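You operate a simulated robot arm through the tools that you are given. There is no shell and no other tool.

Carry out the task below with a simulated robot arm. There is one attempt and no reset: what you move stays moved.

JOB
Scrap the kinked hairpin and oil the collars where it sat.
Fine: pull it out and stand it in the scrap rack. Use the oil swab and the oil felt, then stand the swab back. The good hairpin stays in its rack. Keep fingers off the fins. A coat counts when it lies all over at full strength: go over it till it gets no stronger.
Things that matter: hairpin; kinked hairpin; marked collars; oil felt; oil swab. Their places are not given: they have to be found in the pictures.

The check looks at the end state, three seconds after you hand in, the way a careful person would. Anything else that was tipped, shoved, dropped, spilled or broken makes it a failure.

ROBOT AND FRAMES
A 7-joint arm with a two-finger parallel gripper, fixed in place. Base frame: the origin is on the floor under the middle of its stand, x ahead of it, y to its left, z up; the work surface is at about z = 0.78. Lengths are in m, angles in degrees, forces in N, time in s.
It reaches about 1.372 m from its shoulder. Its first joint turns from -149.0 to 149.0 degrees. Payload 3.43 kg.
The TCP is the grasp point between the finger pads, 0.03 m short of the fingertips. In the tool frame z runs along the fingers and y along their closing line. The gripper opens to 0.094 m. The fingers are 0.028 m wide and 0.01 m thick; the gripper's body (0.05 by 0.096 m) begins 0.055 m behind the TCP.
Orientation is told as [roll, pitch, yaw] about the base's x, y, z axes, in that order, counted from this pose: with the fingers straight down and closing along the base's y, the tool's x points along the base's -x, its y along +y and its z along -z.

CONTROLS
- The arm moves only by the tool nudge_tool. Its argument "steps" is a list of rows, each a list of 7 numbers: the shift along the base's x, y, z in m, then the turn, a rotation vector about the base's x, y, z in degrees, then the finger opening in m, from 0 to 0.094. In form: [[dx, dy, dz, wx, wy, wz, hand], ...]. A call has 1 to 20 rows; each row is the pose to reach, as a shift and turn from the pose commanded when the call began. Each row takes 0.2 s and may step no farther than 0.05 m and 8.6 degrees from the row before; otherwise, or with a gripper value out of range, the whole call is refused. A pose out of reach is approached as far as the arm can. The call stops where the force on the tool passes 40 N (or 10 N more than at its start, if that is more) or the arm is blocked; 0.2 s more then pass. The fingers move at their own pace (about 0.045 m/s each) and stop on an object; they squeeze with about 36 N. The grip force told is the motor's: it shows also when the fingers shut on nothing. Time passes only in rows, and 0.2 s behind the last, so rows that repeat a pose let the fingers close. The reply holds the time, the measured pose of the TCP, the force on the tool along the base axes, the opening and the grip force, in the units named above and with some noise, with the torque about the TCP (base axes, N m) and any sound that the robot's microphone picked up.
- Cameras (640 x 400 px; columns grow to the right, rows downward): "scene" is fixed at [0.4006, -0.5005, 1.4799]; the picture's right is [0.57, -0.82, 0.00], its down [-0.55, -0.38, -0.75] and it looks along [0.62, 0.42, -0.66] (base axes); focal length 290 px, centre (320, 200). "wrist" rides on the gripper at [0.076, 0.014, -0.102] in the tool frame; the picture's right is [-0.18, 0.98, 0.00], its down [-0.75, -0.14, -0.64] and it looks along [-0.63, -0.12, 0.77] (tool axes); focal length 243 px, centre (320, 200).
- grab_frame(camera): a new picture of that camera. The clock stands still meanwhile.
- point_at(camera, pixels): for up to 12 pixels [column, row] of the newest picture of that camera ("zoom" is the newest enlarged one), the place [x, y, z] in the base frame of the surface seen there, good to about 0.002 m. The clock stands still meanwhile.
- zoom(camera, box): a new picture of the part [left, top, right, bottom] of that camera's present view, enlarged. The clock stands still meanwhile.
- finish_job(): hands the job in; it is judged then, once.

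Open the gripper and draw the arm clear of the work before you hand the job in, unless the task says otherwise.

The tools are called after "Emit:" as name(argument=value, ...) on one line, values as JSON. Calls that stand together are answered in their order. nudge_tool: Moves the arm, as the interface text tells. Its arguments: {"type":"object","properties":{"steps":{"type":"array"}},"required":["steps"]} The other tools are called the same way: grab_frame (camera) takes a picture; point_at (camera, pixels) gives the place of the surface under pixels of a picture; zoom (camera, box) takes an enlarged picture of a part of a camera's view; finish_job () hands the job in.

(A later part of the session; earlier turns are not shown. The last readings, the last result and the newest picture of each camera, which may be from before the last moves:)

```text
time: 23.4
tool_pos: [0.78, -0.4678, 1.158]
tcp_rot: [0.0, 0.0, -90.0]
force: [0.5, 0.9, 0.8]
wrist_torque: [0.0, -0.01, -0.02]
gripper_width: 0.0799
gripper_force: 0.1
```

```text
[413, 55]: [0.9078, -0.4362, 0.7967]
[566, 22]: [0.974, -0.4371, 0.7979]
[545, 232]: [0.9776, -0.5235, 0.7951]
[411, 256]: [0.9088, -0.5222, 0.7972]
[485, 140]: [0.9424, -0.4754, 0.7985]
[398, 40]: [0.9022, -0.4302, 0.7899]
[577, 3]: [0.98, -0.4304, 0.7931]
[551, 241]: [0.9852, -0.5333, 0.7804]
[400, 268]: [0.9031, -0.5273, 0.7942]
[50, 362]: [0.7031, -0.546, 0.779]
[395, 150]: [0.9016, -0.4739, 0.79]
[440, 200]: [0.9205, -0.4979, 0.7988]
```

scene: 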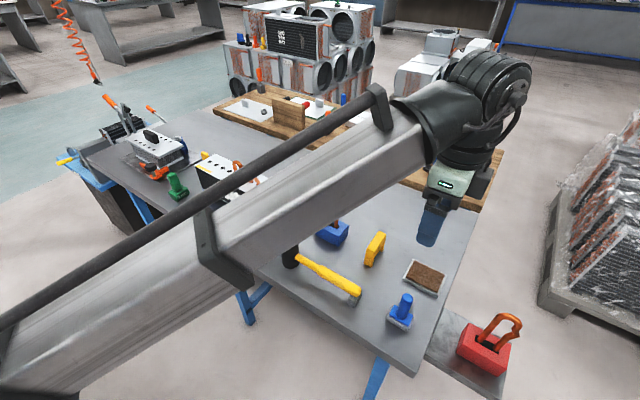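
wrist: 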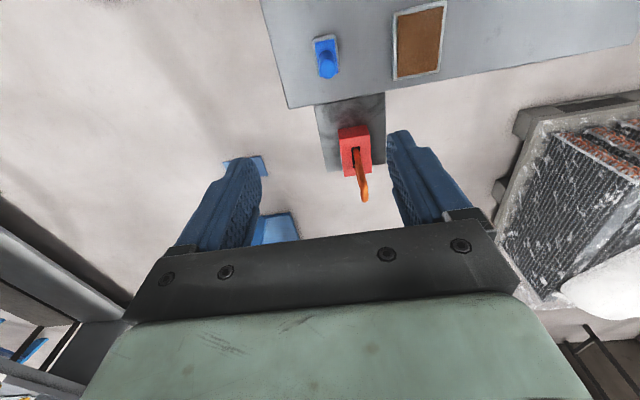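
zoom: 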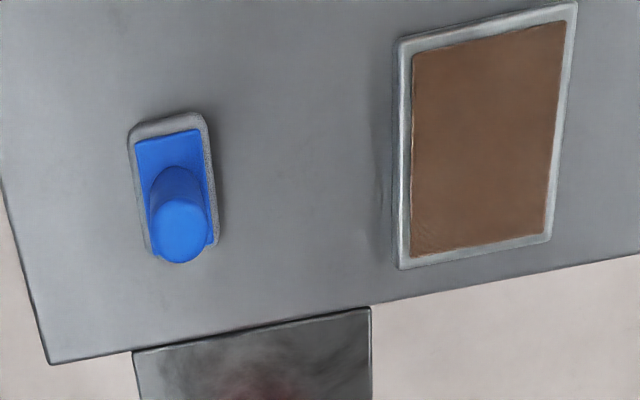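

Swab: pad centre ≈(0.791,-0.470), handle ≈22 mm thick, top at 0.89. Felt: x 0.908–0.976, y -0.523..-0.436, top z 0.798. I'll descend on the swab handle with TCP at z 0.867.

Emit:
nudge_tool(steps=[[0.005, -0.002, -0.04, 0, 0, 0, 0.08], [0.011, -0.0035, -0.08, 0, 0, 0, 0.08], [0.011, -0.0035, -0.12, 0, 0, 0, 0.08], [0.011, -0.0035, -0.16, 0, 0, 0, 0.08], [0.011, -0.0035, -0.2, 0, 0, 0, 0.08], [0.011, -0.0035, -0.24, 0, 0, 0, 0.08], [0.011, -0.0035, -0.27, 0, 0, 0, 0.08], [0.011, -0.0035, -0.291, 0, 0, 0, 0.06], [0.011, -0.0035, -0.291, 0, 0, 0, 0.04], [0.011, -0.0035, -0.291, 0, 0, 0, 0.04], [0.011, -0.0035, -0.291, 0, 0, 0, 0.04]])

Emit:
grab_frame(camera="wrist")

Emit:
zoom(camera="scene", box=[340, 220, 460, 340])

```text
time: 25.8
tool_pos: [0.7906, -0.471, 0.8659]
tcp_rot: [0.0, -0.1, -89.9]
force: [0.1, 0.2, -0.4]
wrist_torque: [-0.04, -0.01, -0.01]
gripper_width: 0.0403
gripper_force: 0.1
```

```text
taken
```

wrist: 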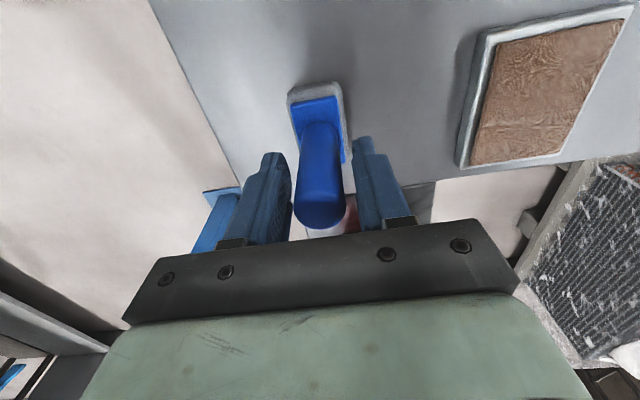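

```text
3.33 times, centred on (400, 280) of scene
```

zoom: 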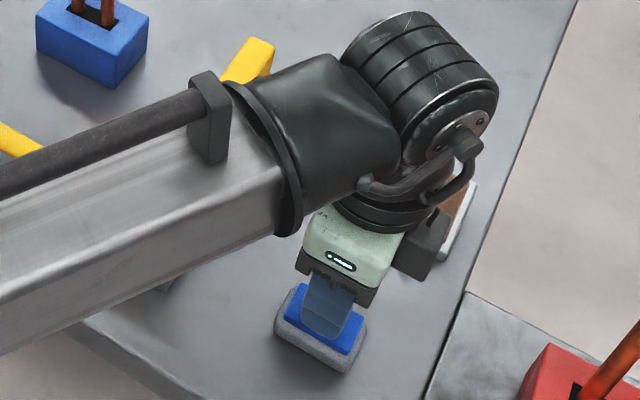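

The handle (wrist (320,180)) is between the pads. I'll close on it.

Emit:
nudge_tool(steps=[[0, 0, 0, 0, 0, 0, 0.02], [0, 0, 0, 0, 0, 0, 0.0], [0, 0, 0, 0, 0, 0, 0.0], [0, 0, 0, 0, 0, 0, 0.0]])

Emit:
grab_frame(camera="wrist")

```text
time: 26.8
tool_pos: [0.7895, -0.4709, 0.8663]
tcp_rot: [0.0, 0.1, -90.0]
force: [0.1, -0.5, 0.0]
wrist_torque: [0.0, -0.02, -0.01]
gripper_width: 0.0242
gripper_force: 35.7
```

```text
taken
```

wrist: 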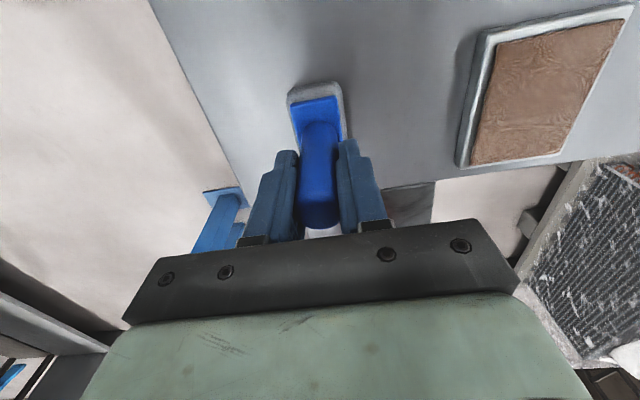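

The swab is gripped (0.0242 m). I'll lift 0.05 m, move over the felt centre (0.942,-0.4795), and lower to just above contact.

Emit:
nudge_tool(steps=[[0, 0, 0.015, 0, 0, 0, 0], [0, 0, 0.035, 0, 0, 0, 0], [0, 0, 0.055, 0, 0, 0, 0], [0.03, -0.002, 0.06, 0, 0, 0, 0], [0.06, -0.004, 0.06, 0, 0, 0, 0], [0.09, -0.006, 0.06, 0, 0, 0, 0], [0.12, -0.008, 0.06, 0, 0, 0, 0], [0.15, -0.0095, 0.06, 0, 0, 0, 0], [0.15, -0.0095, 0.06, 0, 0, 0, 0], [0.15, -0.0095, 0.045, 0, 0, 0, 0], [0.15, -0.0095, 0.03, 0, 0, 0, 0], [0.15, -0.0095, 0.024, 0, 0, 0, 0]])

Emit:
grab_frame(camera="wrist")

Emit:
zoom(camera="scene", box=[360, 220, 480, 340])

```text
time: 29.4
tool_pos: [0.9428, -0.4801, 0.8906]
tcp_rot: [-0.1, 0.0, -90.0]
force: [0.5, -0.5, -0.5]
wrist_torque: [0.02, 0.01, 0.0]
gripper_width: 0.0241
gripper_force: 36.0
```

```text
taken
```

wrist: 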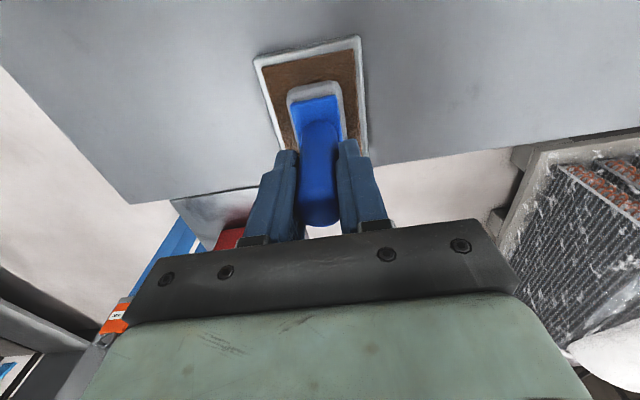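

```text
3.33 times, centred on (420, 280) of scene
```

zoom: 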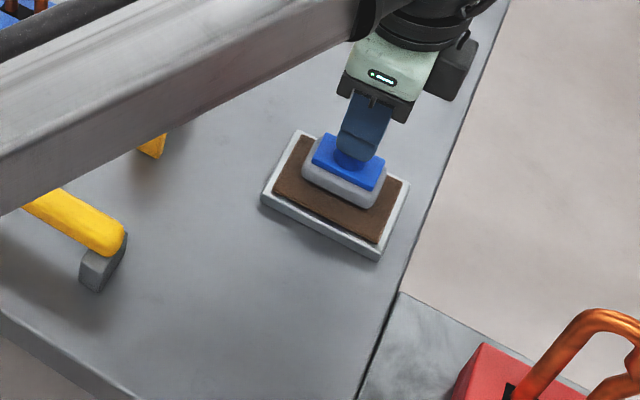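

The pad hovers just above the felt. I'll lower in 1–2 mm steps until a light contact force shows.

Emit:
nudge_tool(steps=[[0, 0, -0.002, 0, 0, 0, 0], [0, 0, -0.004, 0, 0, 0, 0], [0, 0, -0.0055, 0, 0, 0, 0], [0, 0, -0.0065, 0, 0, 0, 0], [0, 0, -0.0065, 0, 0, 0, 0]])

```text
time: 30.6
tool_pos: [0.9412, -0.48, 0.8861]
tcp_rot: [0.1, -0.2, -90.1]
force: [0.9, -2.4, 18.1]
wrist_torque: [0.0, 0.36, 0.03]
gripper_width: 0.0242
gripper_force: 36.3
```

The pad presses on the felt at 18 N. I'll ease slightly and hold about a second to soak without sliding the tray, then lift and look.

Emit:
nudge_tool(steps=[[0, 0, 0.0006, 0, 0, 0, 0], [0, 0, 0.0006, 0, 0, 0, 0], [0, 0, 0.0006, 0, 0, 0, 0], [0, 0, 0.0006, 0, 0, 0, 0], [0, 0, 0.0006, 0, 0, 0, 0]])

Emit:
nudge_tool(steps=[[0, 0, 0.01, 0, 0, 0, 0], [0, 0, 0.04, 0, 0, 0, 0], [0, 0, 0.08, 0, 0, 0, 0], [0, 0, 0.12, 0, 0, 0, 0], [0, 0, 0.16, 0, 0, 0, 0]])

Emit:
zoom(camera="scene", box=[360, 180, 500, 320])

Emit:
grab_frame(camera="wrist")

```text
time: 31.8
tool_pos: [0.9416, -0.4796, 0.8851]
tcp_rot: [0.0, 0.0, -90.0]
force: [1.1, -4.4, 5.9]
wrist_torque: [-0.24, 0.12, 0.04]
gripper_width: 0.0242
gripper_force: 36.8
```

```text
time: 33.0
tool_pos: [0.9397, -0.4808, 1.0417]
tcp_rot: [0.0, 0.0, -90.1]
force: [0.9, -0.3, -1.1]
wrist_torque: [0.01, 0.02, 0.01]
gripper_width: 0.0239
gripper_force: 36.1
```

```text
2.86 times, centred on (430, 250) of scene
```

zoom: 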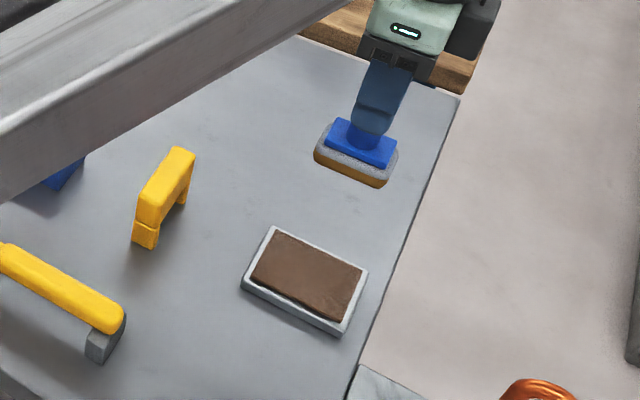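

```text
taken
```

wrist: 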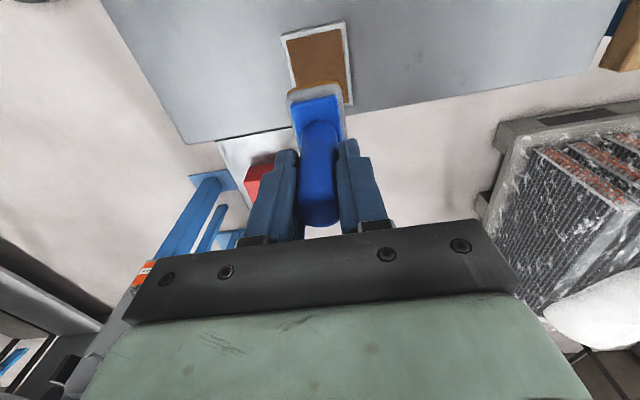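

The pad's lower half is now amber with oil, and the felt tray looks in place. I'll raise to z≈1.2 and travel to above the collars, clear of both hairpins.

Emit:
nudge_tool(steps=[[0, 0, 0.04, 0, 0, 0, 0], [0, 0, 0.08, 0, 0, 0, 0], [0, 0.01, 0.12, 0, 0, 0, 0], [-0.003, 0.04, 0.15, 0, 0, 0, 0], [-0.007, 0.08, 0.155, 0, 0, 0, 0], [-0.012, 0.12, 0.155, 0, 0, 0, 0], [-0.017, 0.16, 0.155, 0, 0, 0, 0], [-0.022, 0.2, 0.155, 0, 0, 0, 0], [-0.027, 0.24, 0.155, 0, 0, 0, 0], [-0.032, 0.28, 0.155, 0, 0, 0, 0], [-0.037, 0.32, 0.155, 0, 0, 0, 0], [-0.042, 0.36, 0.155, 0, 0, 0, 0], [-0.047, 0.4, 0.155, 0, 0, 0, 0], [-0.052, 0.44, 0.155, 0, 0, 0, 0], [-0.057, 0.48, 0.155, 0, 0, 0, 0], [-0.062, 0.52, 0.155, 0, 0, 0, 0], [-0.067, 0.56, 0.155, 0, 0, 0, 0], [-0.072, 0.6, 0.155, 0, 0, 0, 0], [-0.076, 0.64, 0.155, 0, 0, 0, 0], [-0.08, 0.68, 0.155, 0, 0, 0, 0]])

Emit:
nudge_tool(steps=[[0, 0.02, 0, 0, 0, 0, 0], [0, 0.04, 0, 0, 0, 0, 0], [0, 0.048, 0, 0, 0, 0, 0], [0, 0.048, 0, 0, 0, 0, 0]])

Emit:
grab_frame(camera="scene")

Emit:
grab_frame(camera="wrist")

```text
time: 37.2
tool_pos: [0.8633, 0.1999, 1.2006]
tcp_rot: [0.4, 0.1, -90.0]
force: [-0.7, 0.3, -0.7]
wrist_torque: [0.05, 0.02, 0.05]
gripper_width: 0.0239
gripper_force: 35.6
```

```text
time: 38.2
tool_pos: [0.8605, 0.2482, 1.2009]
tcp_rot: [0.1, -0.1, -90.0]
force: [-0.6, 0.5, -0.8]
wrist_torque: [0.01, 0.05, 0.0]
gripper_width: 0.0239
gripper_force: 35.8
```

```text
taken
```

scene: 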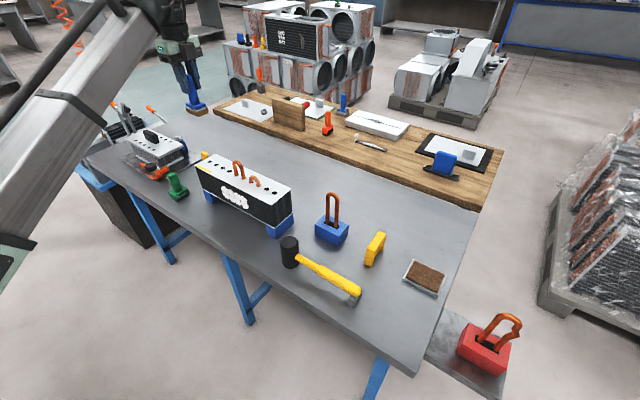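

```text
taken
```

wrist: 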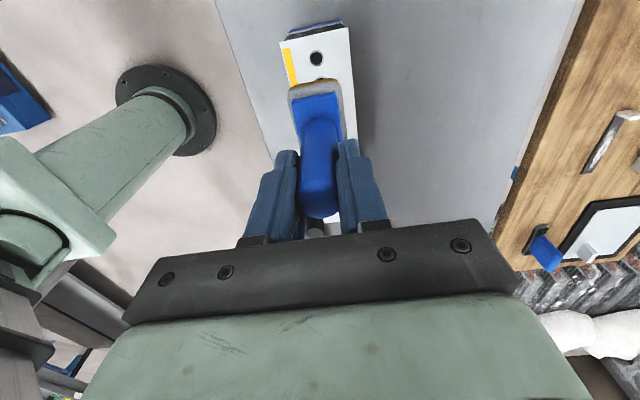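

I'm above the collars at (0.8605,0.248,1.20). I'll zoom on the marked collars for a "before" picture and precise positions.

Emit:
zoom(camera="scene", box=[185, 145, 245, 195])

Emit:
point_at(camera="zoom", pixels=[[100, 80], [190, 90], [250, 115], [310, 145], [370, 170], [150, 120], [60, 90]])

```text
8.00 times, centred on (215, 170) of scene
```

zoom: 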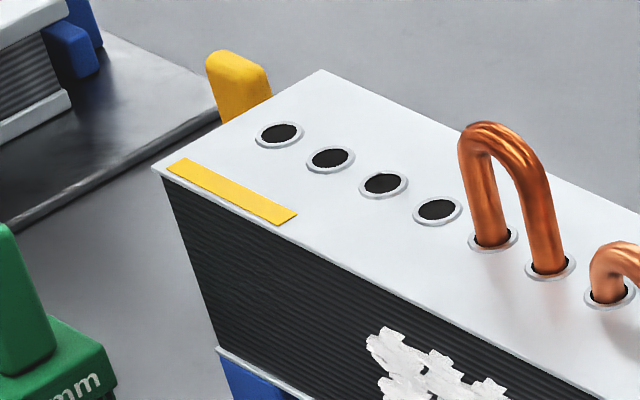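

```text
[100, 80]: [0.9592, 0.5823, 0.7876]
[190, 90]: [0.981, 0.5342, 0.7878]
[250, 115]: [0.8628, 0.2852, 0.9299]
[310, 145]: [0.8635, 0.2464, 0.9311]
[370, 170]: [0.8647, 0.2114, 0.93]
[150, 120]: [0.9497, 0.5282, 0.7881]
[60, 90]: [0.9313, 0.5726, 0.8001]
```

Collars in this zoom are at (280,134), (331,159), (383,184), (437,209). I'll measure them and the yellow mark's ends.

Emit:
point_at(camera="zoom", pixels=[[257, 136], [303, 133], [280, 122], [280, 148], [308, 160], [354, 158], [331, 147], [331, 172], [180, 163], [285, 218], [383, 184], [437, 209]])

```text
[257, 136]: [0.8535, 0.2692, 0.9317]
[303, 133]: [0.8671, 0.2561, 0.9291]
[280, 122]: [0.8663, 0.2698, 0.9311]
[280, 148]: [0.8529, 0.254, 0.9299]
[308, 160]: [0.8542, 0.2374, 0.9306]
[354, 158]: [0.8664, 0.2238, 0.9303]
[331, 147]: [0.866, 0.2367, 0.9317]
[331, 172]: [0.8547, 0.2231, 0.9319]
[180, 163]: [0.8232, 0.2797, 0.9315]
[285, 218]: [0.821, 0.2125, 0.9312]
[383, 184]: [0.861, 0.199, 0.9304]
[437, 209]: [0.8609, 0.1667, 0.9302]
```

Marked collar centres are about (0.8603, 0.2633) and (0.8603, 0.2313), and the yellow mark spans exactly these two. I'll lower the swab above them, to just short of contact.

Emit:
nudge_tool(steps=[[-0.0012, -0.001, -0.03, 0, 0, 0, 0], [-0.0012, -0.001, -0.07, 0, 0, 0, 0], [-0.0012, -0.001, -0.11, 0, 0, 0, 0], [-0.0012, -0.001, -0.14, 0, 0, 0, 0], [-0.0012, -0.001, -0.16, 0, 0, 0, 0], [-0.0012, -0.001, -0.17, 0, 0, 0, 0], [-0.0012, -0.001, -0.173, 0, 0, 0, 0]])

Emit:
zoom(camera="scene", box=[160, 95, 260, 195])

Emit:
zoom(camera="wrist", box=[250, 20, 390, 160])

```text
time: 39.8
tool_pos: [0.8598, 0.247, 1.027]
tcp_rot: [0.0, 0.0, -90.0]
force: [-0.9, 0.1, -1.4]
wrist_torque: [-0.02, 0.02, 0.0]
gripper_width: 0.024
gripper_force: 36.6
```

```text
4.00 times, centred on (210, 145) of scene
```

zoom: 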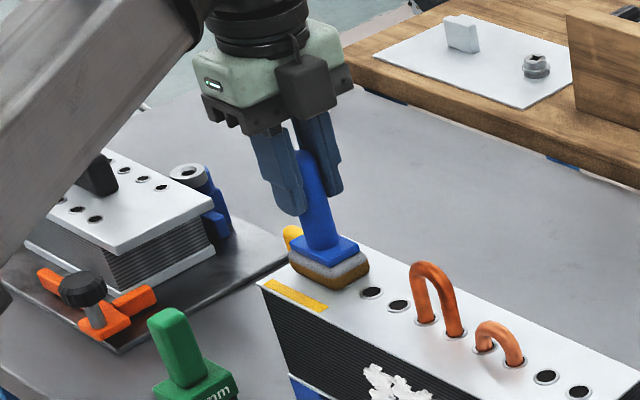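

```text
2.86 times, centred on (320, 90) of wrist
```

zoom: 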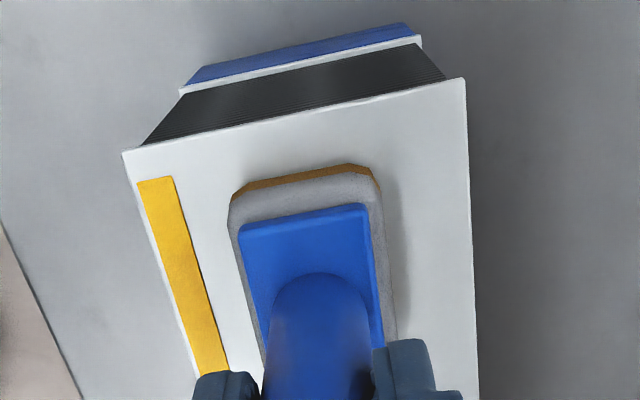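

The pad hovers over both marked collars without touching the next one. I'll lower slowly to light contact.

Emit:
nudge_tool(steps=[[0, 0, -0.004, 0, 0, 0, 0], [0, 0, -0.006, 0, 0, 0, 0], [0, 0, -0.0075, 0, 0, 0, 0], [0, 0, -0.0085, 0, 0, 0, 0], [0, 0, -0.0092, 0, 0, 0, 0]])

```text
time: 41.0
tool_pos: [0.8593, 0.2485, 1.0188]
tcp_rot: [0.1, 0.2, -89.9]
force: [9.9, 1.7, 28.8]
wrist_torque: [0.04, -0.55, 0.0]
gripper_width: 0.0237
gripper_force: 35.8
```

Contact at 28.8 N is more than needed. I'll ease up 1.2 mm and read the force before rubbing.

Emit:
nudge_tool(steps=[[0, 0, 0.0008, 0, 0, 0, 0], [0, 0, 0.0012, 0, 0, 0, 0], [0, 0, 0.0012, 0, 0, 0, 0]])

```text
time: 41.8
tool_pos: [0.8609, 0.247, 1.0189]
tcp_rot: [0.0, 0.0, -89.9]
force: [13.3, 6.7, 16.0]
wrist_torque: [0.31, -0.96, 0.17]
gripper_width: 0.0236
gripper_force: 35.8
```

Force is now 16 N down, with some stiction sideways. I'll rub gently along y ±6 mm and x ±4 mm while staying clear of the third collar.

Emit:
nudge_tool(steps=[[0, 0.003, 0.0002, 0, 0, 0, 0], [0, 0.006, 0.0002, 0, 0, 0, 0], [0, 0.003, 0.0002, 0, 0, 0, 0], [0, 0, 0.0002, 0, 0, 0, 0], [0, -0.003, 0.0002, 0, 0, 0, 0], [0, -0.006, 0.0002, 0, 0, 0, 0], [0, -0.003, 0.0002, 0, 0, 0, 0], [0, 0, 0.0002, 0, 0, 0, 0], [0.003, 0.003, 0.0002, 0, 0, 0, 0], [0.004, 0.006, 0.0002, 0, 0, 0, 0], [0.004, 0.002, 0.0002, 0, 0, 0, 0], [0.004, -0.002, 0.0002, 0, 0, 0, 0], [0.004, -0.006, 0.0002, 0, 0, 0, 0], [0.001, -0.006, 0.0002, 0, 0, 0, 0], [-0.003, -0.006, 0.0002, 0, 0, 0, 0], [-0.004, -0.002, 0.0002, 0, 0, 0, 0], [-0.004, 0.002, 0.0002, 0, 0, 0, 0], [-0.004, 0.006, 0.0002, 0, 0, 0, 0], [-0.002, 0.003, 0.0002, 0, 0, 0, 0], [0, 0, 0.0002, 0, 0, 0, 0]])

Emit:
nudge_tool(steps=[[0, 0, 0.01, 0, 0, 0, 0], [0, 0, 0.05, 0, 0, 0, 0], [0, 0, 0.09, 0, 0, 0, 0], [0, 0, 0.13, 0, 0, 0, 0], [0, 0, 0.15, 0, 0, 0, 0]])

Emit:
zoom(camera="scene", box=[185, 145, 245, 195])

Emit:
zoom(camera="scene", box=[150, 70, 270, 200])

```text
time: 46.0
tool_pos: [0.8603, 0.2468, 1.0197]
tcp_rot: [0.0, 0.0, -90.0]
force: [1.4, -0.7, -0.8]
wrist_torque: [0.03, -0.06, -0.02]
gripper_width: 0.0239
gripper_force: 36.4
```

```text
time: 47.2
tool_pos: [0.8608, 0.2476, 1.1687]
tcp_rot: [0.0, 0.0, -90.0]
force: [-0.2, -0.6, -0.9]
wrist_torque: [0.01, -0.03, -0.02]
gripper_width: 0.024
gripper_force: 35.8
```

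```text
8.00 times, centred on (215, 170) of scene
```

zoom: 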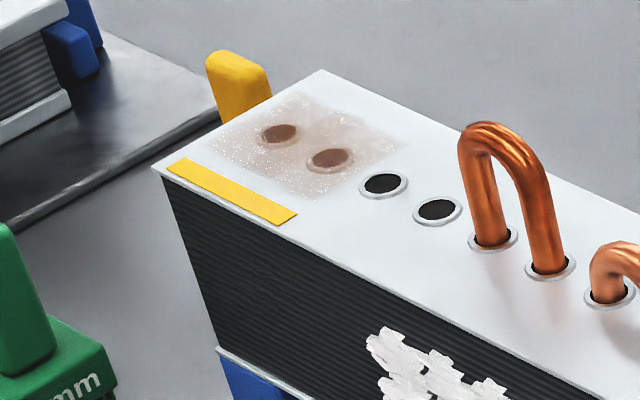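

```text
3.08 times, centred on (210, 135) of scene
```

zoom: 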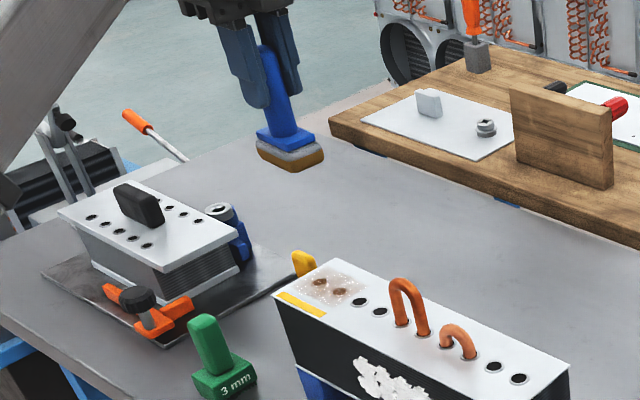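

A thin, translucent coat now covers both marked collars, and collar three is still clean. The coat looks partial, so I'll go down again and rub with slightly firmer contact.

Emit:
nudge_tool(steps=[[0, 0, -0.04, 0, 0, 0, 0], [0, 0, -0.08, 0, 0, 0, 0], [0, 0, -0.12, 0, 0, 0, 0], [0, 0, -0.142, 0, 0, 0, 0], [0, 0, -0.148, 0, 0, 0, 0], [0, 0, -0.1502, 0, 0, 0, 0], [0, 0.002, -0.1506, 0, 0, 0, 0], [0, 0.004, -0.1506, 0, 0, 0, 0]])

```text
time: 49.0
tool_pos: [0.8603, 0.2488, 1.0188]
tcp_rot: [0.1, -0.1, -90.1]
force: [4.6, -13.8, 20.9]
wrist_torque: [-0.68, -0.42, -0.06]
gripper_width: 0.0234
gripper_force: 36.0
```

Contact is 21 N with 14 N of friction, a bit strong. I'll ease 0.5 mm and rub through a pattern.

Emit:
nudge_tool(steps=[[0, 0, 0.0005, 0, 0, 0, 0], [0, -0.003, 0.0005, 0, 0, 0, 0], [0, -0.006, 0.0005, 0, 0, 0, 0], [0, -0.009, 0.0005, 0, 0, 0, 0], [0.003, -0.009, 0.0005, 0, 0, 0, 0], [0.003, -0.006, 0.0005, 0, 0, 0, 0], [0.003, -0.003, 0.0005, 0, 0, 0, 0], [0.003, 0, 0.0005, 0, 0, 0, 0], [0.003, 0.003, 0.0005, 0, 0, 0, 0], [0, 0.003, 0.0005, 0, 0, 0, 0], [-0.003, 0.003, 0.0005, 0, 0, 0, 0], [-0.003, 0, 0.0005, 0, 0, 0, 0], [-0.003, -0.003, 0.0005, 0, 0, 0, 0], [-0.003, -0.006, 0.0005, 0, 0, 0, 0], [-0.003, -0.009, 0.0005, 0, 0, 0, 0], [0, -0.009, 0.0005, 0, 0, 0, 0], [0, -0.006, 0.0005, 0, 0, 0, 0], [0, -0.004, 0.0005, 0, 0, 0, 0]])

Emit:
nudge_tool(steps=[[0, 0, 0.01, 0, 0, 0, 0], [0, 0, 0.05, 0, 0, 0, 0], [0, 0, 0.09, 0, 0, 0, 0], [0, 0, 0.13, 0, 0, 0, 0], [0, 0, 0.15, 0, 0, 0, 0]])

Emit:
zoom(camera="scene", box=[185, 145, 245, 195])

Emit:
zoom(camera="scene", box=[150, 70, 270, 200])

```text
time: 52.8
tool_pos: [0.8601, 0.2464, 1.019]
tcp_rot: [0.0, 0.0, -89.9]
force: [1.9, -0.2, 0.1]
wrist_torque: [-0.14, -0.14, 0.07]
gripper_width: 0.0236
gripper_force: 36.1
```

```text
time: 54.0
tool_pos: [0.8587, 0.2479, 1.1693]
tcp_rot: [0.0, 0.0, -90.0]
force: [0.6, -1.3, 0.0]
wrist_torque: [-0.02, 0.0, -0.03]
gripper_width: 0.0224
gripper_force: 36.6
```

```text
8.00 times, centred on (215, 170) of scene
```

zoom: 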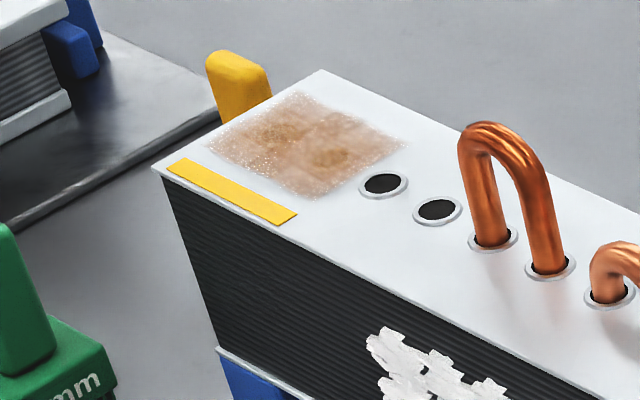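

```text
3.08 times, centred on (210, 135) of scene
```

zoom: 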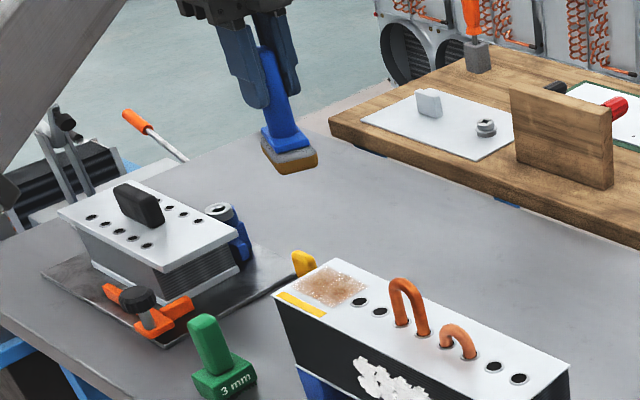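

The coat is stronger. The grip opening dropped to 0.0224 and the swab looks slightly turned in the hand, so I'll inspect it before going on.

Emit:
zoom(camera="scene", box=[170, 70, 250, 150])

Emit:
zoom(camera="wrist", box=[220, 20, 420, 240])

```text
5.00 times, centred on (210, 110) of scene
```

zoom: 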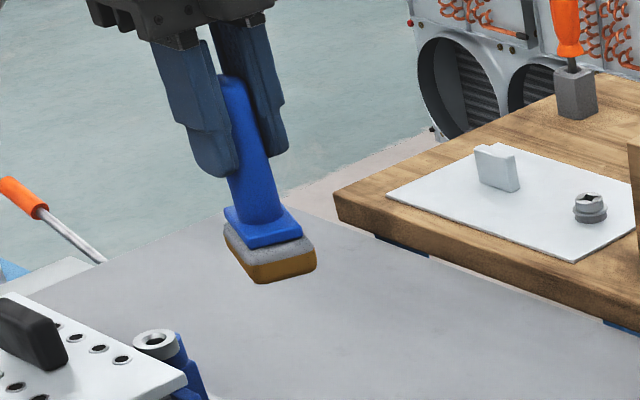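

```text
1.82 times, centred on (320, 130) of wrist
```

zoom: 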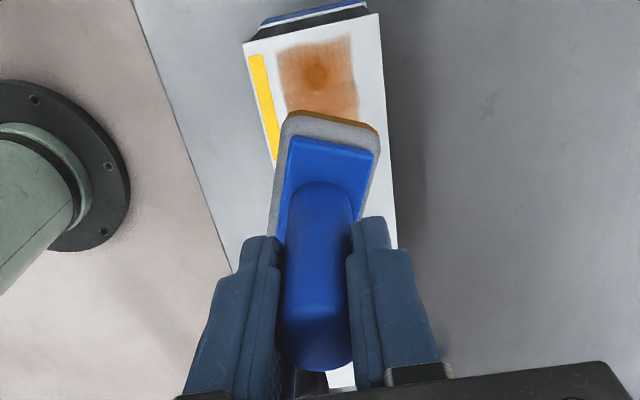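

The swab has turned about the vertical in the grip. I'll measure its pad corners to know the yaw and tilt.

Emit:
point_at(camera="zoom", pixels=[[288, 117], [377, 135], [372, 178], [272, 200], [293, 145], [372, 155], [368, 195], [285, 200], [320, 345], [318, 200], [268, 230], [380, 150]])

Emit:
grab_frame(camera="wrist")

```text
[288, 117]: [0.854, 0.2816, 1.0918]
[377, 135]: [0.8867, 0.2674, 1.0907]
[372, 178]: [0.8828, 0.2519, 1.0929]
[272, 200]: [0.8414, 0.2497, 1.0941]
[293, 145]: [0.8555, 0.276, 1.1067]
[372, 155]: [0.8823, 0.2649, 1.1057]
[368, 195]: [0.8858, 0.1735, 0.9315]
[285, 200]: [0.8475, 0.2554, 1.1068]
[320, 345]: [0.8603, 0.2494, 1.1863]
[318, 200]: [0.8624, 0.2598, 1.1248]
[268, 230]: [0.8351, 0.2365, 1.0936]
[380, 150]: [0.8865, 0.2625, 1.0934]
```

```text
taken
```

wrist: 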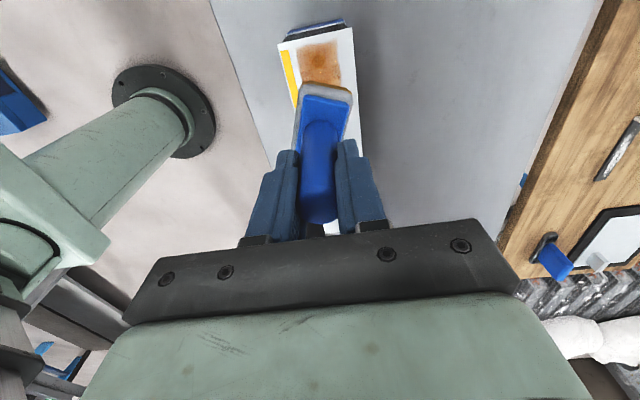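

The pad is level but turned about -22°: the octagonal handle snapped onto its flats, which should now be a stable grip. I'll yaw the gripper +22.5° to realign the pad with the collars.

Emit:
nudge_tool(steps=[[0, 0, 0, 0, 0, 5, 0], [0, 0, 0, 0, 0, 11, 0], [0, 0, 0, 0, 0, 17, 0], [0, 0, 0, 0, 0, 22.5, 0], [0, 0, 0, 0, 0, 22.5, 0]])

Emit:
zoom(camera="wrist", box=[220, 20, 420, 240])

Emit:
zoom(camera="scene", box=[170, 70, 250, 150])

```text
time: 55.2
tool_pos: [0.8608, 0.2487, 1.1686]
tcp_rot: [0.0, 0.1, -67.4]
force: [-0.6, -0.4, -0.7]
wrist_torque: [-0.02, 0.0, 0.04]
gripper_width: 0.0225
gripper_force: 35.8
```

```text
1.82 times, centred on (320, 130) of wrist
```

zoom: 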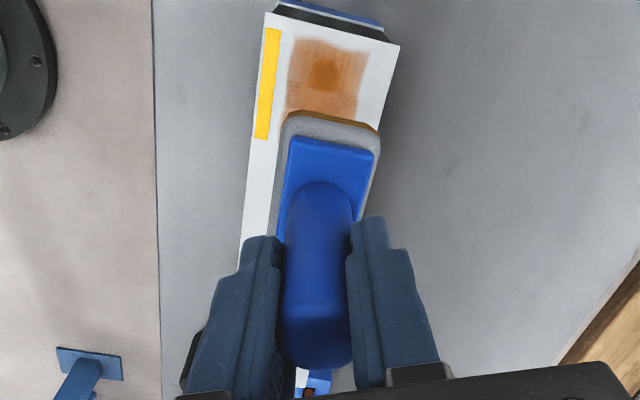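

```text
5.00 times, centred on (210, 110) of scene
```

zoom: 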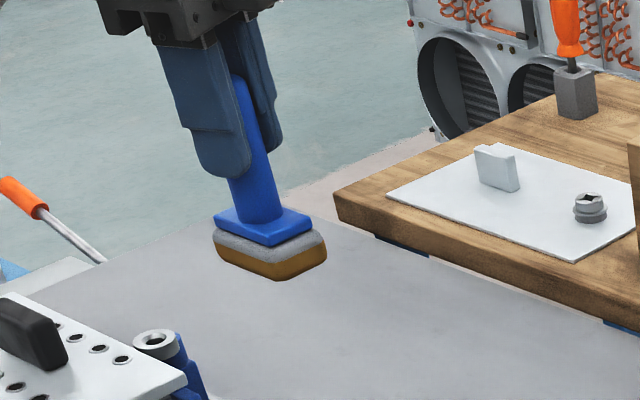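

The pad looks aligned with the block again. I'll verify by measuring pad edges in this scene zoom.

Emit:
point_at(camera="zoom", pixels=[[216, 222], [266, 243], [312, 217], [218, 240], [272, 268], [325, 240], [240, 245], [295, 250], [245, 150], [260, 200]])

Emit:
zoom(camera="wrist", box=[220, 20, 420, 240])

Emit:
point_at(camera="zoom", pixels=[[288, 117], [377, 135], [293, 142], [372, 155], [283, 220], [284, 190], [370, 180], [325, 75], [290, 40], [365, 55], [285, 105], [360, 115]])

```text
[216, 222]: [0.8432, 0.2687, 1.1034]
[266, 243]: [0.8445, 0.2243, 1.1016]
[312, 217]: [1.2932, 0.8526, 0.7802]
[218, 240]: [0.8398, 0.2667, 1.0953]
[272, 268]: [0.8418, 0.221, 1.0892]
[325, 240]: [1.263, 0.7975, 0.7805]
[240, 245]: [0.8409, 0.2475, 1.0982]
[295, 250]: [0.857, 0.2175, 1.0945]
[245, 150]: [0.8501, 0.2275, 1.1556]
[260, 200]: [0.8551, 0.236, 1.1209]
```

```text
1.82 times, centred on (320, 130) of wrist
```

zoom: 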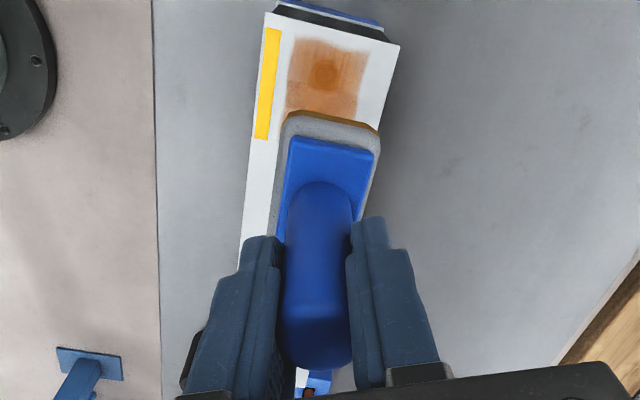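

```text
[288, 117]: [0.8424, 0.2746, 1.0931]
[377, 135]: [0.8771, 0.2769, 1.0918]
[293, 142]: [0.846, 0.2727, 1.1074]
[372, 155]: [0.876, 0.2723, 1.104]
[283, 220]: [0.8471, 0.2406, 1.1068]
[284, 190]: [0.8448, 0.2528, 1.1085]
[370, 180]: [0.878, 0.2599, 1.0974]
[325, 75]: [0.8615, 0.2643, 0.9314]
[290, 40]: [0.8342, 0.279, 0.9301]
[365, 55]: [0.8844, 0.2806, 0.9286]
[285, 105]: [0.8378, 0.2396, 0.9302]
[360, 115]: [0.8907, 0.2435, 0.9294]
```

The pad is aligned and centred at about (0.860, 0.2475). I'll go down and rub again with a light contact.

Emit:
nudge_tool(steps=[[0, 0, -0.04, 0, 0, 0, 0], [0, 0, -0.08, 0, 0, 0, 0], [0, 0, -0.12, 0, 0, 0, 0], [0, 0, -0.142, 0, 0, 0, 0], [0, 0, -0.148, 0, 0, 0, 0], [0, 0, -0.1498, 0, 0, 0, 0], [0, 0.002, -0.1503, 0, 0, 0, 0]])

```text
time: 56.8
tool_pos: [0.8607, 0.2488, 1.0212]
tcp_rot: [0.1, 0.0, -67.7]
force: [0.5, -8.3, 26.4]
wrist_torque: [-0.09, 0.12, 0.04]
gripper_width: 0.023
gripper_force: 35.6
```

Contact now starts about 2 mm higher, so the swab sits slightly lower in the hand. I'll ease up 1.2 mm and rub the pattern.

Emit:
nudge_tool(steps=[[0, 0, 0.0008, 0, 0, 0, 0], [0, 0, 0.0012, 0, 0, 0, 0], [0, 0.003, 0.0012, 0, 0, 0, 0]])

```text
time: 57.6
tool_pos: [0.8582, 0.2522, 1.0196]
tcp_rot: [0.0, 0.0, -67.5]
force: [0.1, -10.8, 15.1]
wrist_torque: [-0.56, 0.08, 0.05]
gripper_width: 0.0226
gripper_force: 36.1
```

Force is 15 N. I'll now rub the full pattern around the collars' centre.

Emit:
nudge_tool(steps=[[0, -0.003, 0.0002, 0, 0, 0, 0], [0, -0.006, 0.0002, 0, 0, 0, 0], [0, -0.009, 0.0002, 0, 0, 0, 0], [0, -0.011, 0.0002, 0, 0, 0, 0], [0.003, -0.011, 0.0002, 0, 0, 0, 0], [0.003, -0.008, 0.0002, 0, 0, 0, 0], [0.003, -0.005, 0.0002, 0, 0, 0, 0], [0.003, -0.002, 0.0002, 0, 0, 0, 0], [0.003, 0.001, 0.0002, 0, 0, 0, 0], [0, 0.001, 0.0002, 0, 0, 0, 0], [-0.003, 0.001, 0.0002, 0, 0, 0, 0], [-0.003, -0.002, 0.0002, 0, 0, 0, 0], [-0.003, -0.005, 0.0002, 0, 0, 0, 0], [-0.003, -0.008, 0.0002, 0, 0, 0, 0], [-0.003, -0.011, 0.0002, 0, 0, 0, 0], [0, -0.011, 0.0002, 0, 0, 0, 0], [0, -0.008, 0.0002, 0, 0, 0, 0], [0, -0.005, 0.0002, 0, 0, 0, 0]])

Emit:
nudge_tool(steps=[[0, 0, 0.01, 0, 0, 0, 0], [0, 0, 0.05, 0, 0, 0, 0], [0, 0, 0.09, 0, 0, 0, 0], [0, 0, 0.13, 0, 0, 0, 0], [0, 0, 0.15, 0, 0, 0, 0]])

Emit:
zoom(camera="scene", box=[185, 145, 245, 195])

Emit:
zoom(camera="scene", box=[150, 70, 270, 200])

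Emit:
zoom(camera="wrist", box=[220, 20, 420, 240])

```text
time: 61.4
tool_pos: [0.8602, 0.2474, 1.0204]
tcp_rot: [0.0, -0.1, -67.5]
force: [0.4, -5.0, 5.7]
wrist_torque: [-0.28, 0.03, 0.06]
gripper_width: 0.0227
gripper_force: 35.5
```

```text
time: 62.6
tool_pos: [0.861, 0.2467, 1.1705]
tcp_rot: [0.0, 0.0, -67.6]
force: [0.7, 0.3, -0.6]
wrist_torque: [0.01, 0.01, -0.03]
gripper_width: 0.0228
gripper_force: 35.9
```

```text
8.00 times, centred on (215, 170) of scene
```

zoom: 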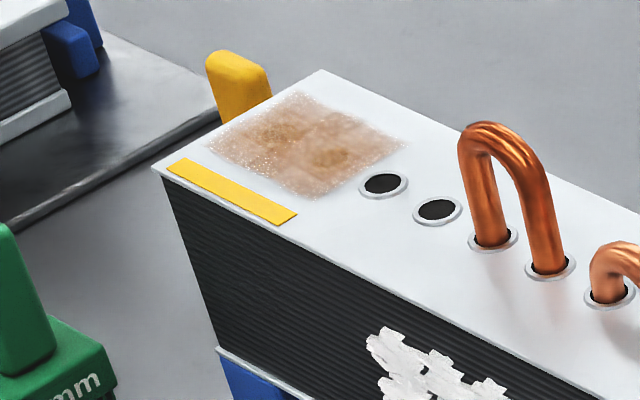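

```text
3.08 times, centred on (210, 135) of scene
```

zoom: 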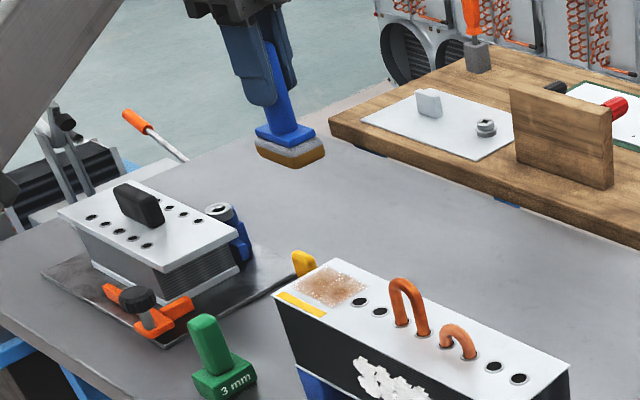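

```text
1.82 times, centred on (320, 130) of wrist
```

zoom: 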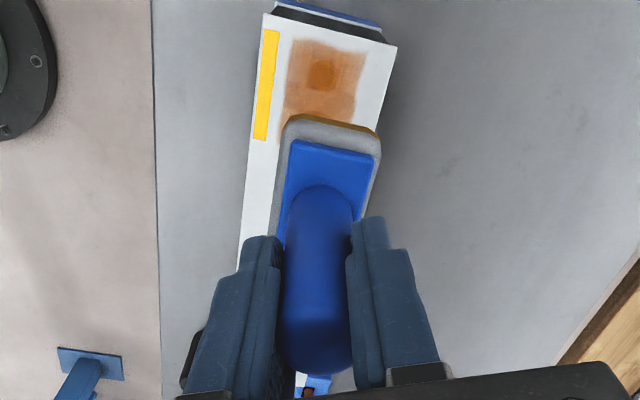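

The last pass shows almost no change from the one before. I'll draw the arm back along -y a little and look at the coat closely from the wrist camera.

Emit:
nudge_tool(steps=[[0, -0.03, 0.01, 0, 0, 0, 0], [0, -0.06, 0.015, 0, 0, 0, 0], [0, -0.09, 0.015, 0, 0, 0, 0], [0, -0.11, 0.015, 0, 0, 0, 0], [0, -0.11, 0.015, 0, 0, 0, 0]])

Emit:
grab_frame(camera="wrist")

Emit:
zoom(camera="wrist", box=[270, 0, 390, 75])

Emit:
zoom(camera="scene", box=[205, 150, 240, 175])

```text
time: 63.8
tool_pos: [0.8595, 0.1371, 1.1852]
tcp_rot: [-0.1, -0.1, -67.4]
force: [-0.1, 0.6, -1.7]
wrist_torque: [-0.03, 0.01, -0.04]
gripper_width: 0.0226
gripper_force: 36.1
```

```text
taken
```

wrist: 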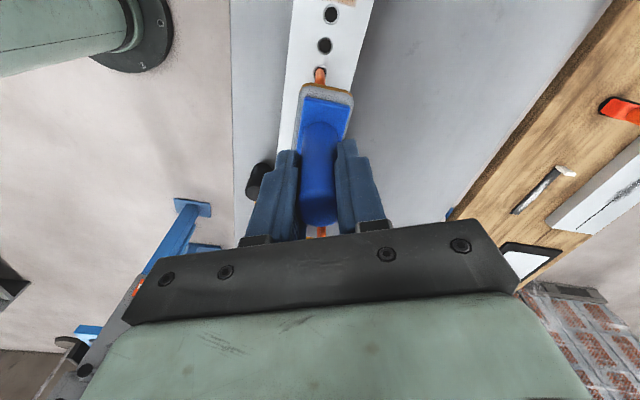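

```text
5.33 times, centred on (330, 38) of wrist
```

zoom: 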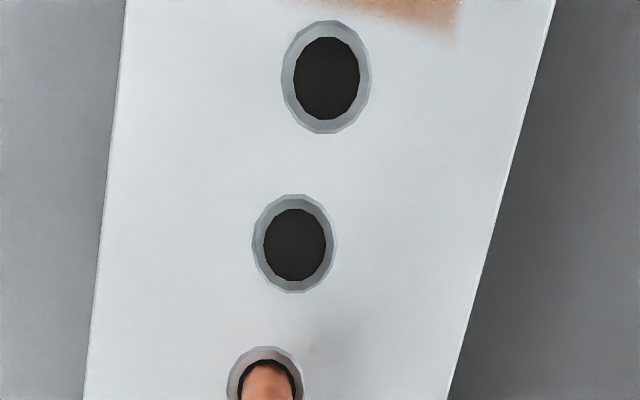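

```text
16.00 times, centred on (222, 162) of scene
```

zoom: 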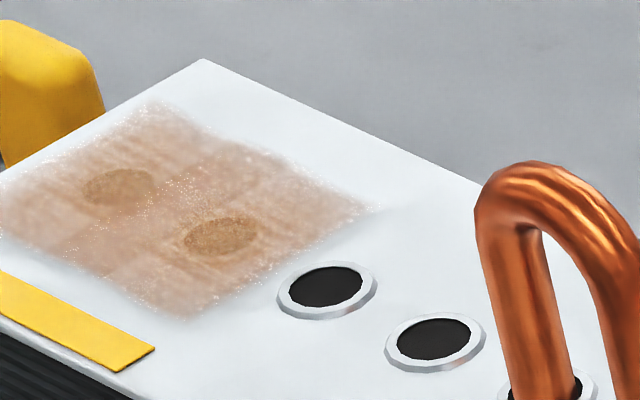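

The film is visible but still uneven. I'll recharge the swab on the felt and do another pass to see whether it gets stronger.

Emit:
nudge_tool(steps=[[0.004, -0.03, 0, 0, 0, 0, 0], [0.01, -0.07, 0, 0, 0, 0, 0], [0.016, -0.11, 0, 0, 0, 0, 0], [0.022, -0.15, 0, 0, 0, 0, 0], [0.028, -0.19, 0, 0, 0, 0, 0], [0.034, -0.23, 0, 0, 0, 0, 0], [0.04, -0.27, 0, 0, 0, 0, 0], [0.046, -0.31, 0, 0, 0, 0, 0], [0.052, -0.35, 0, 0, 0, 0, 0], [0.058, -0.39, 0, 0, 0, 0, 0], [0.064, -0.43, 0, 0, 0, 0, 0], [0.07, -0.47, 0, 0, 0, 0, 0], [0.075, -0.51, 0, 0, 0, 0, 0], [0.08, -0.55, 0, 0, 0, 0, 0], [0.0812, -0.585, 0, 0, 0, 0, 0], [0.0812, -0.61, 0, 0, 0, 0, 0], [0.0812, -0.617, -0.02, 0, 0, 0, 0], [0.0812, -0.617, -0.06, 0, 0, 0, 0], [0.0812, -0.617, -0.1, 0, 0, 0, 0], [0.0812, -0.617, -0.14, 0, 0, 0, 0]])

Emit:
nudge_tool(steps=[[0, 0, -0.04, 0, 0, 0, 0], [0, 0, -0.08, 0, 0, 0, 0], [0, 0, -0.115, 0, 0, 0, 0], [0, 0, -0.14, 0, 0, 0, 0], [0, 0, -0.145, 0, 0, 0, 0]])

Emit:
grab_frame(camera="wrist")

Emit:
zoom(camera="scene", box=[360, 210, 480, 330])

```text
time: 68.0
tool_pos: [0.9417, -0.4801, 1.0439]
tcp_rot: [0.0, 0.0, -67.5]
force: [-0.7, 0.2, -1.5]
wrist_torque: [0.01, -0.01, 0.02]
gripper_width: 0.0226
gripper_force: 36.2
```

```text
time: 69.2
tool_pos: [0.9421, -0.4771, 0.901]
tcp_rot: [0.0, 0.0, -67.5]
force: [-0.5, 0.1, -0.9]
wrist_torque: [0.02, -0.03, 0.01]
gripper_width: 0.0225
gripper_force: 36.5
```

```text
taken
```

wrist: 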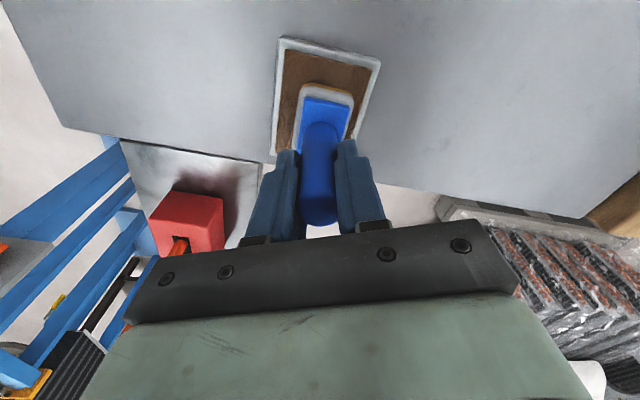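

```text
3.33 times, centred on (420, 270) of scene
```

zoom: 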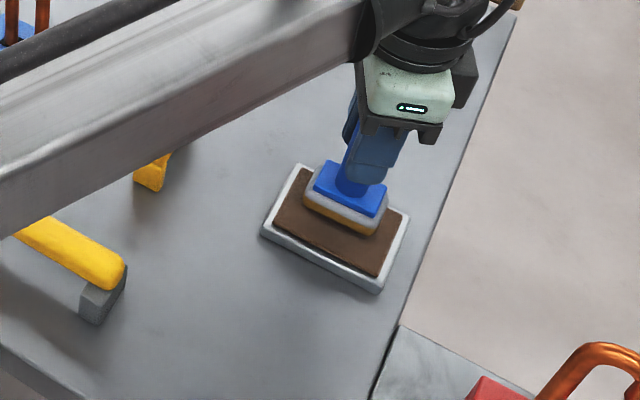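

The pad is above the felt again. I'll lower gently to contact at about TCP z 0.887 and hold.

Emit:
nudge_tool(steps=[[0, 0, -0.006, 0, 0, 0, 0], [0, 0, -0.01, 0, 0, 0, 0], [0, 0, -0.012, 0, 0, 0, 0], [0, 0, -0.013, 0, 0, 0, 0], [0, 0, -0.0138, 0, 0, 0, 0], [0, 0, -0.0138, 0, 0, 0, 0]])

```text
time: 70.6
tool_pos: [0.9417, -0.4807, 0.8874]
tcp_rot: [0.0, -0.1, -67.4]
force: [3.8, 1.3, 21.5]
wrist_torque: [0.72, 0.09, -0.02]
gripper_width: 0.0226
gripper_force: 35.9
```

Contact at 21 N. I'll ease a bit and hold for about 2 s to soak, then lift and look.

Emit:
nudge_tool(steps=[[0, 0, 0.0004, 0, 0, 0, 0], [0, 0, 0.0005, 0, 0, 0, 0], [0, 0, 0.0005, 0, 0, 0, 0], [0, 0, 0.0005, 0, 0, 0, 0], [0, 0, 0.0005, 0, 0, 0, 0], [0, 0, 0.0005, 0, 0, 0, 0], [0, 0, 0.0005, 0, 0, 0, 0], [0, 0, 0.0005, 0, 0, 0, 0], [0, 0, 0.0005, 0, 0, 0, 0], [0, 0, 0.0005, 0, 0, 0, 0]])

Emit:
nudge_tool(steps=[[0, 0, 0.01, 0, 0, 0, 0], [0, 0, 0.04, 0, 0, 0, 0], [0, 0, 0.08, 0, 0, 0, 0], [0, 0, 0.12, 0, 0, 0, 0], [0, 0, 0.16, 0, 0, 0, 0]])

Emit:
zoom(camera="scene", box=[360, 180, 500, 320])

```text
time: 72.8
tool_pos: [0.9404, -0.4799, 0.8875]
tcp_rot: [0.0, -0.1, -67.5]
force: [5.2, 0.2, 25.2]
wrist_torque: [0.39, -0.13, -0.02]
gripper_width: 0.0227
gripper_force: 36.2
```

```text
time: 74.0
tool_pos: [0.9404, -0.4792, 1.0448]
tcp_rot: [0.0, 0.0, -67.5]
force: [-1.0, 0.2, -0.9]
wrist_torque: [0.0, 0.02, 0.01]
gripper_width: 0.0227
gripper_force: 36.2
```

```text
2.86 times, centred on (430, 250) of scene
```

zoom: 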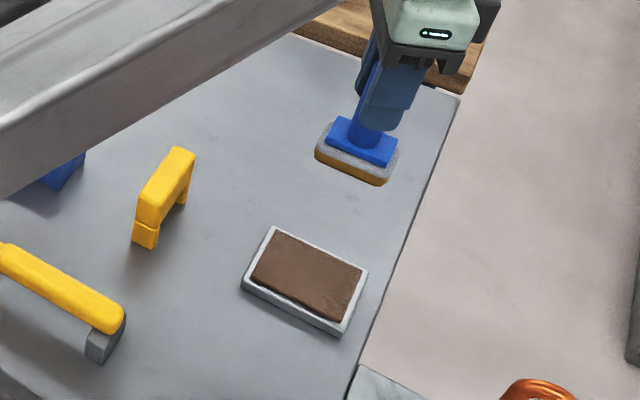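

The tray is unmoved and the pad is freshly charged. I'll go back above the collars at the same transit height.

Emit:
nudge_tool(steps=[[0, 0, 0.04, 0, 0, 0, 0], [0, 0, 0.08, 0, 0, 0, 0], [0, 0.01, 0.12, 0, 0, 0, 0], [-0.003, 0.04, 0.15, 0, 0, 0, 0], [-0.007, 0.08, 0.155, 0, 0, 0, 0], [-0.012, 0.12, 0.155, 0, 0, 0, 0], [-0.017, 0.16, 0.155, 0, 0, 0, 0], [-0.022, 0.2, 0.155, 0, 0, 0, 0], [-0.027, 0.24, 0.155, 0, 0, 0, 0], [-0.032, 0.28, 0.155, 0, 0, 0, 0], [-0.037, 0.32, 0.155, 0, 0, 0, 0], [-0.042, 0.36, 0.155, 0, 0, 0, 0], [-0.047, 0.4, 0.155, 0, 0, 0, 0], [-0.052, 0.44, 0.155, 0, 0, 0, 0], [-0.057, 0.48, 0.155, 0, 0, 0, 0], [-0.062, 0.52, 0.155, 0, 0, 0, 0], [-0.067, 0.56, 0.155, 0, 0, 0, 0], [-0.072, 0.6, 0.155, 0, 0, 0, 0], [-0.076, 0.64, 0.155, 0, 0, 0, 0], [-0.08, 0.68, 0.155, 0, 0, 0, 0]])

Emit:
nudge_tool(steps=[[-0.0012, 0.02, 0, 0, 0, 0, 0], [-0.0012, 0.04, 0, 0, 0, 0, 0], [-0.0012, 0.047, 0, 0, 0, 0, 0], [-0.0012, 0.047, -0.03, 0, 0, 0, 0], [-0.0012, 0.047, -0.07, 0, 0, 0, 0], [-0.0012, 0.047, -0.11, 0, 0, 0, 0], [-0.0012, 0.047, -0.15, 0, 0, 0, 0], [-0.0012, 0.047, -0.17, 0, 0, 0, 0], [-0.0012, 0.047, -0.173, 0, 0, 0, 0]])

Emit:
zoom(camera="scene", box=[160, 95, 260, 195])

Emit:
zoom(camera="wrist", box=[250, 20, 390, 160])

```text
time: 78.2
tool_pos: [0.8626, 0.2006, 1.2006]
tcp_rot: [0.5, 0.0, -67.5]
force: [0.5, -0.8, -0.4]
wrist_torque: [0.0, 0.01, 0.02]
gripper_width: 0.0224
gripper_force: 36.3
```

```text
time: 80.2
tool_pos: [0.8572, 0.2453, 1.027]
tcp_rot: [-0.1, 0.0, -67.5]
force: [0.0, 0.7, -1.2]
wrist_torque: [-0.04, -0.02, 0.0]
gripper_width: 0.0225
gripper_force: 36.4
```

```text
4.00 times, centred on (210, 145) of scene
```

zoom: 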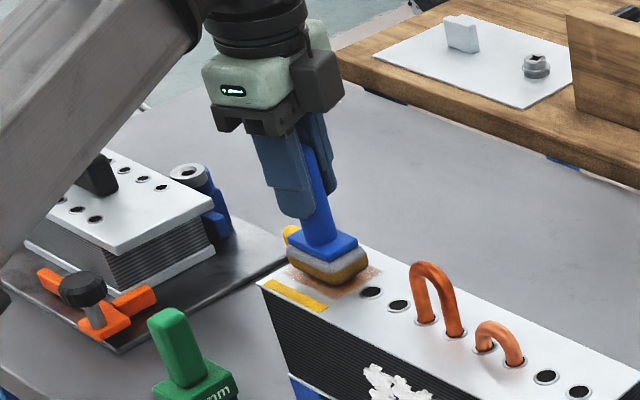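

```text
2.86 times, centred on (320, 90) of wrist
```

zoom: 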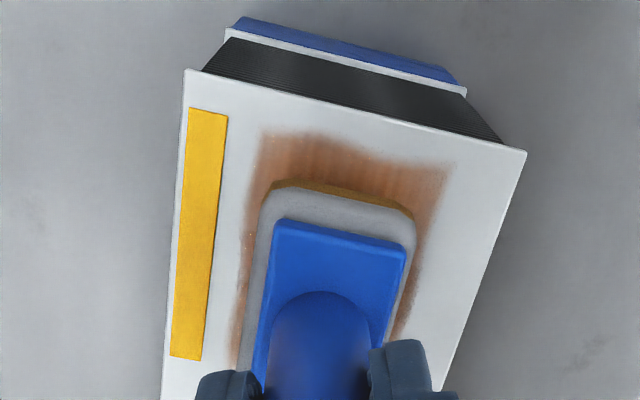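

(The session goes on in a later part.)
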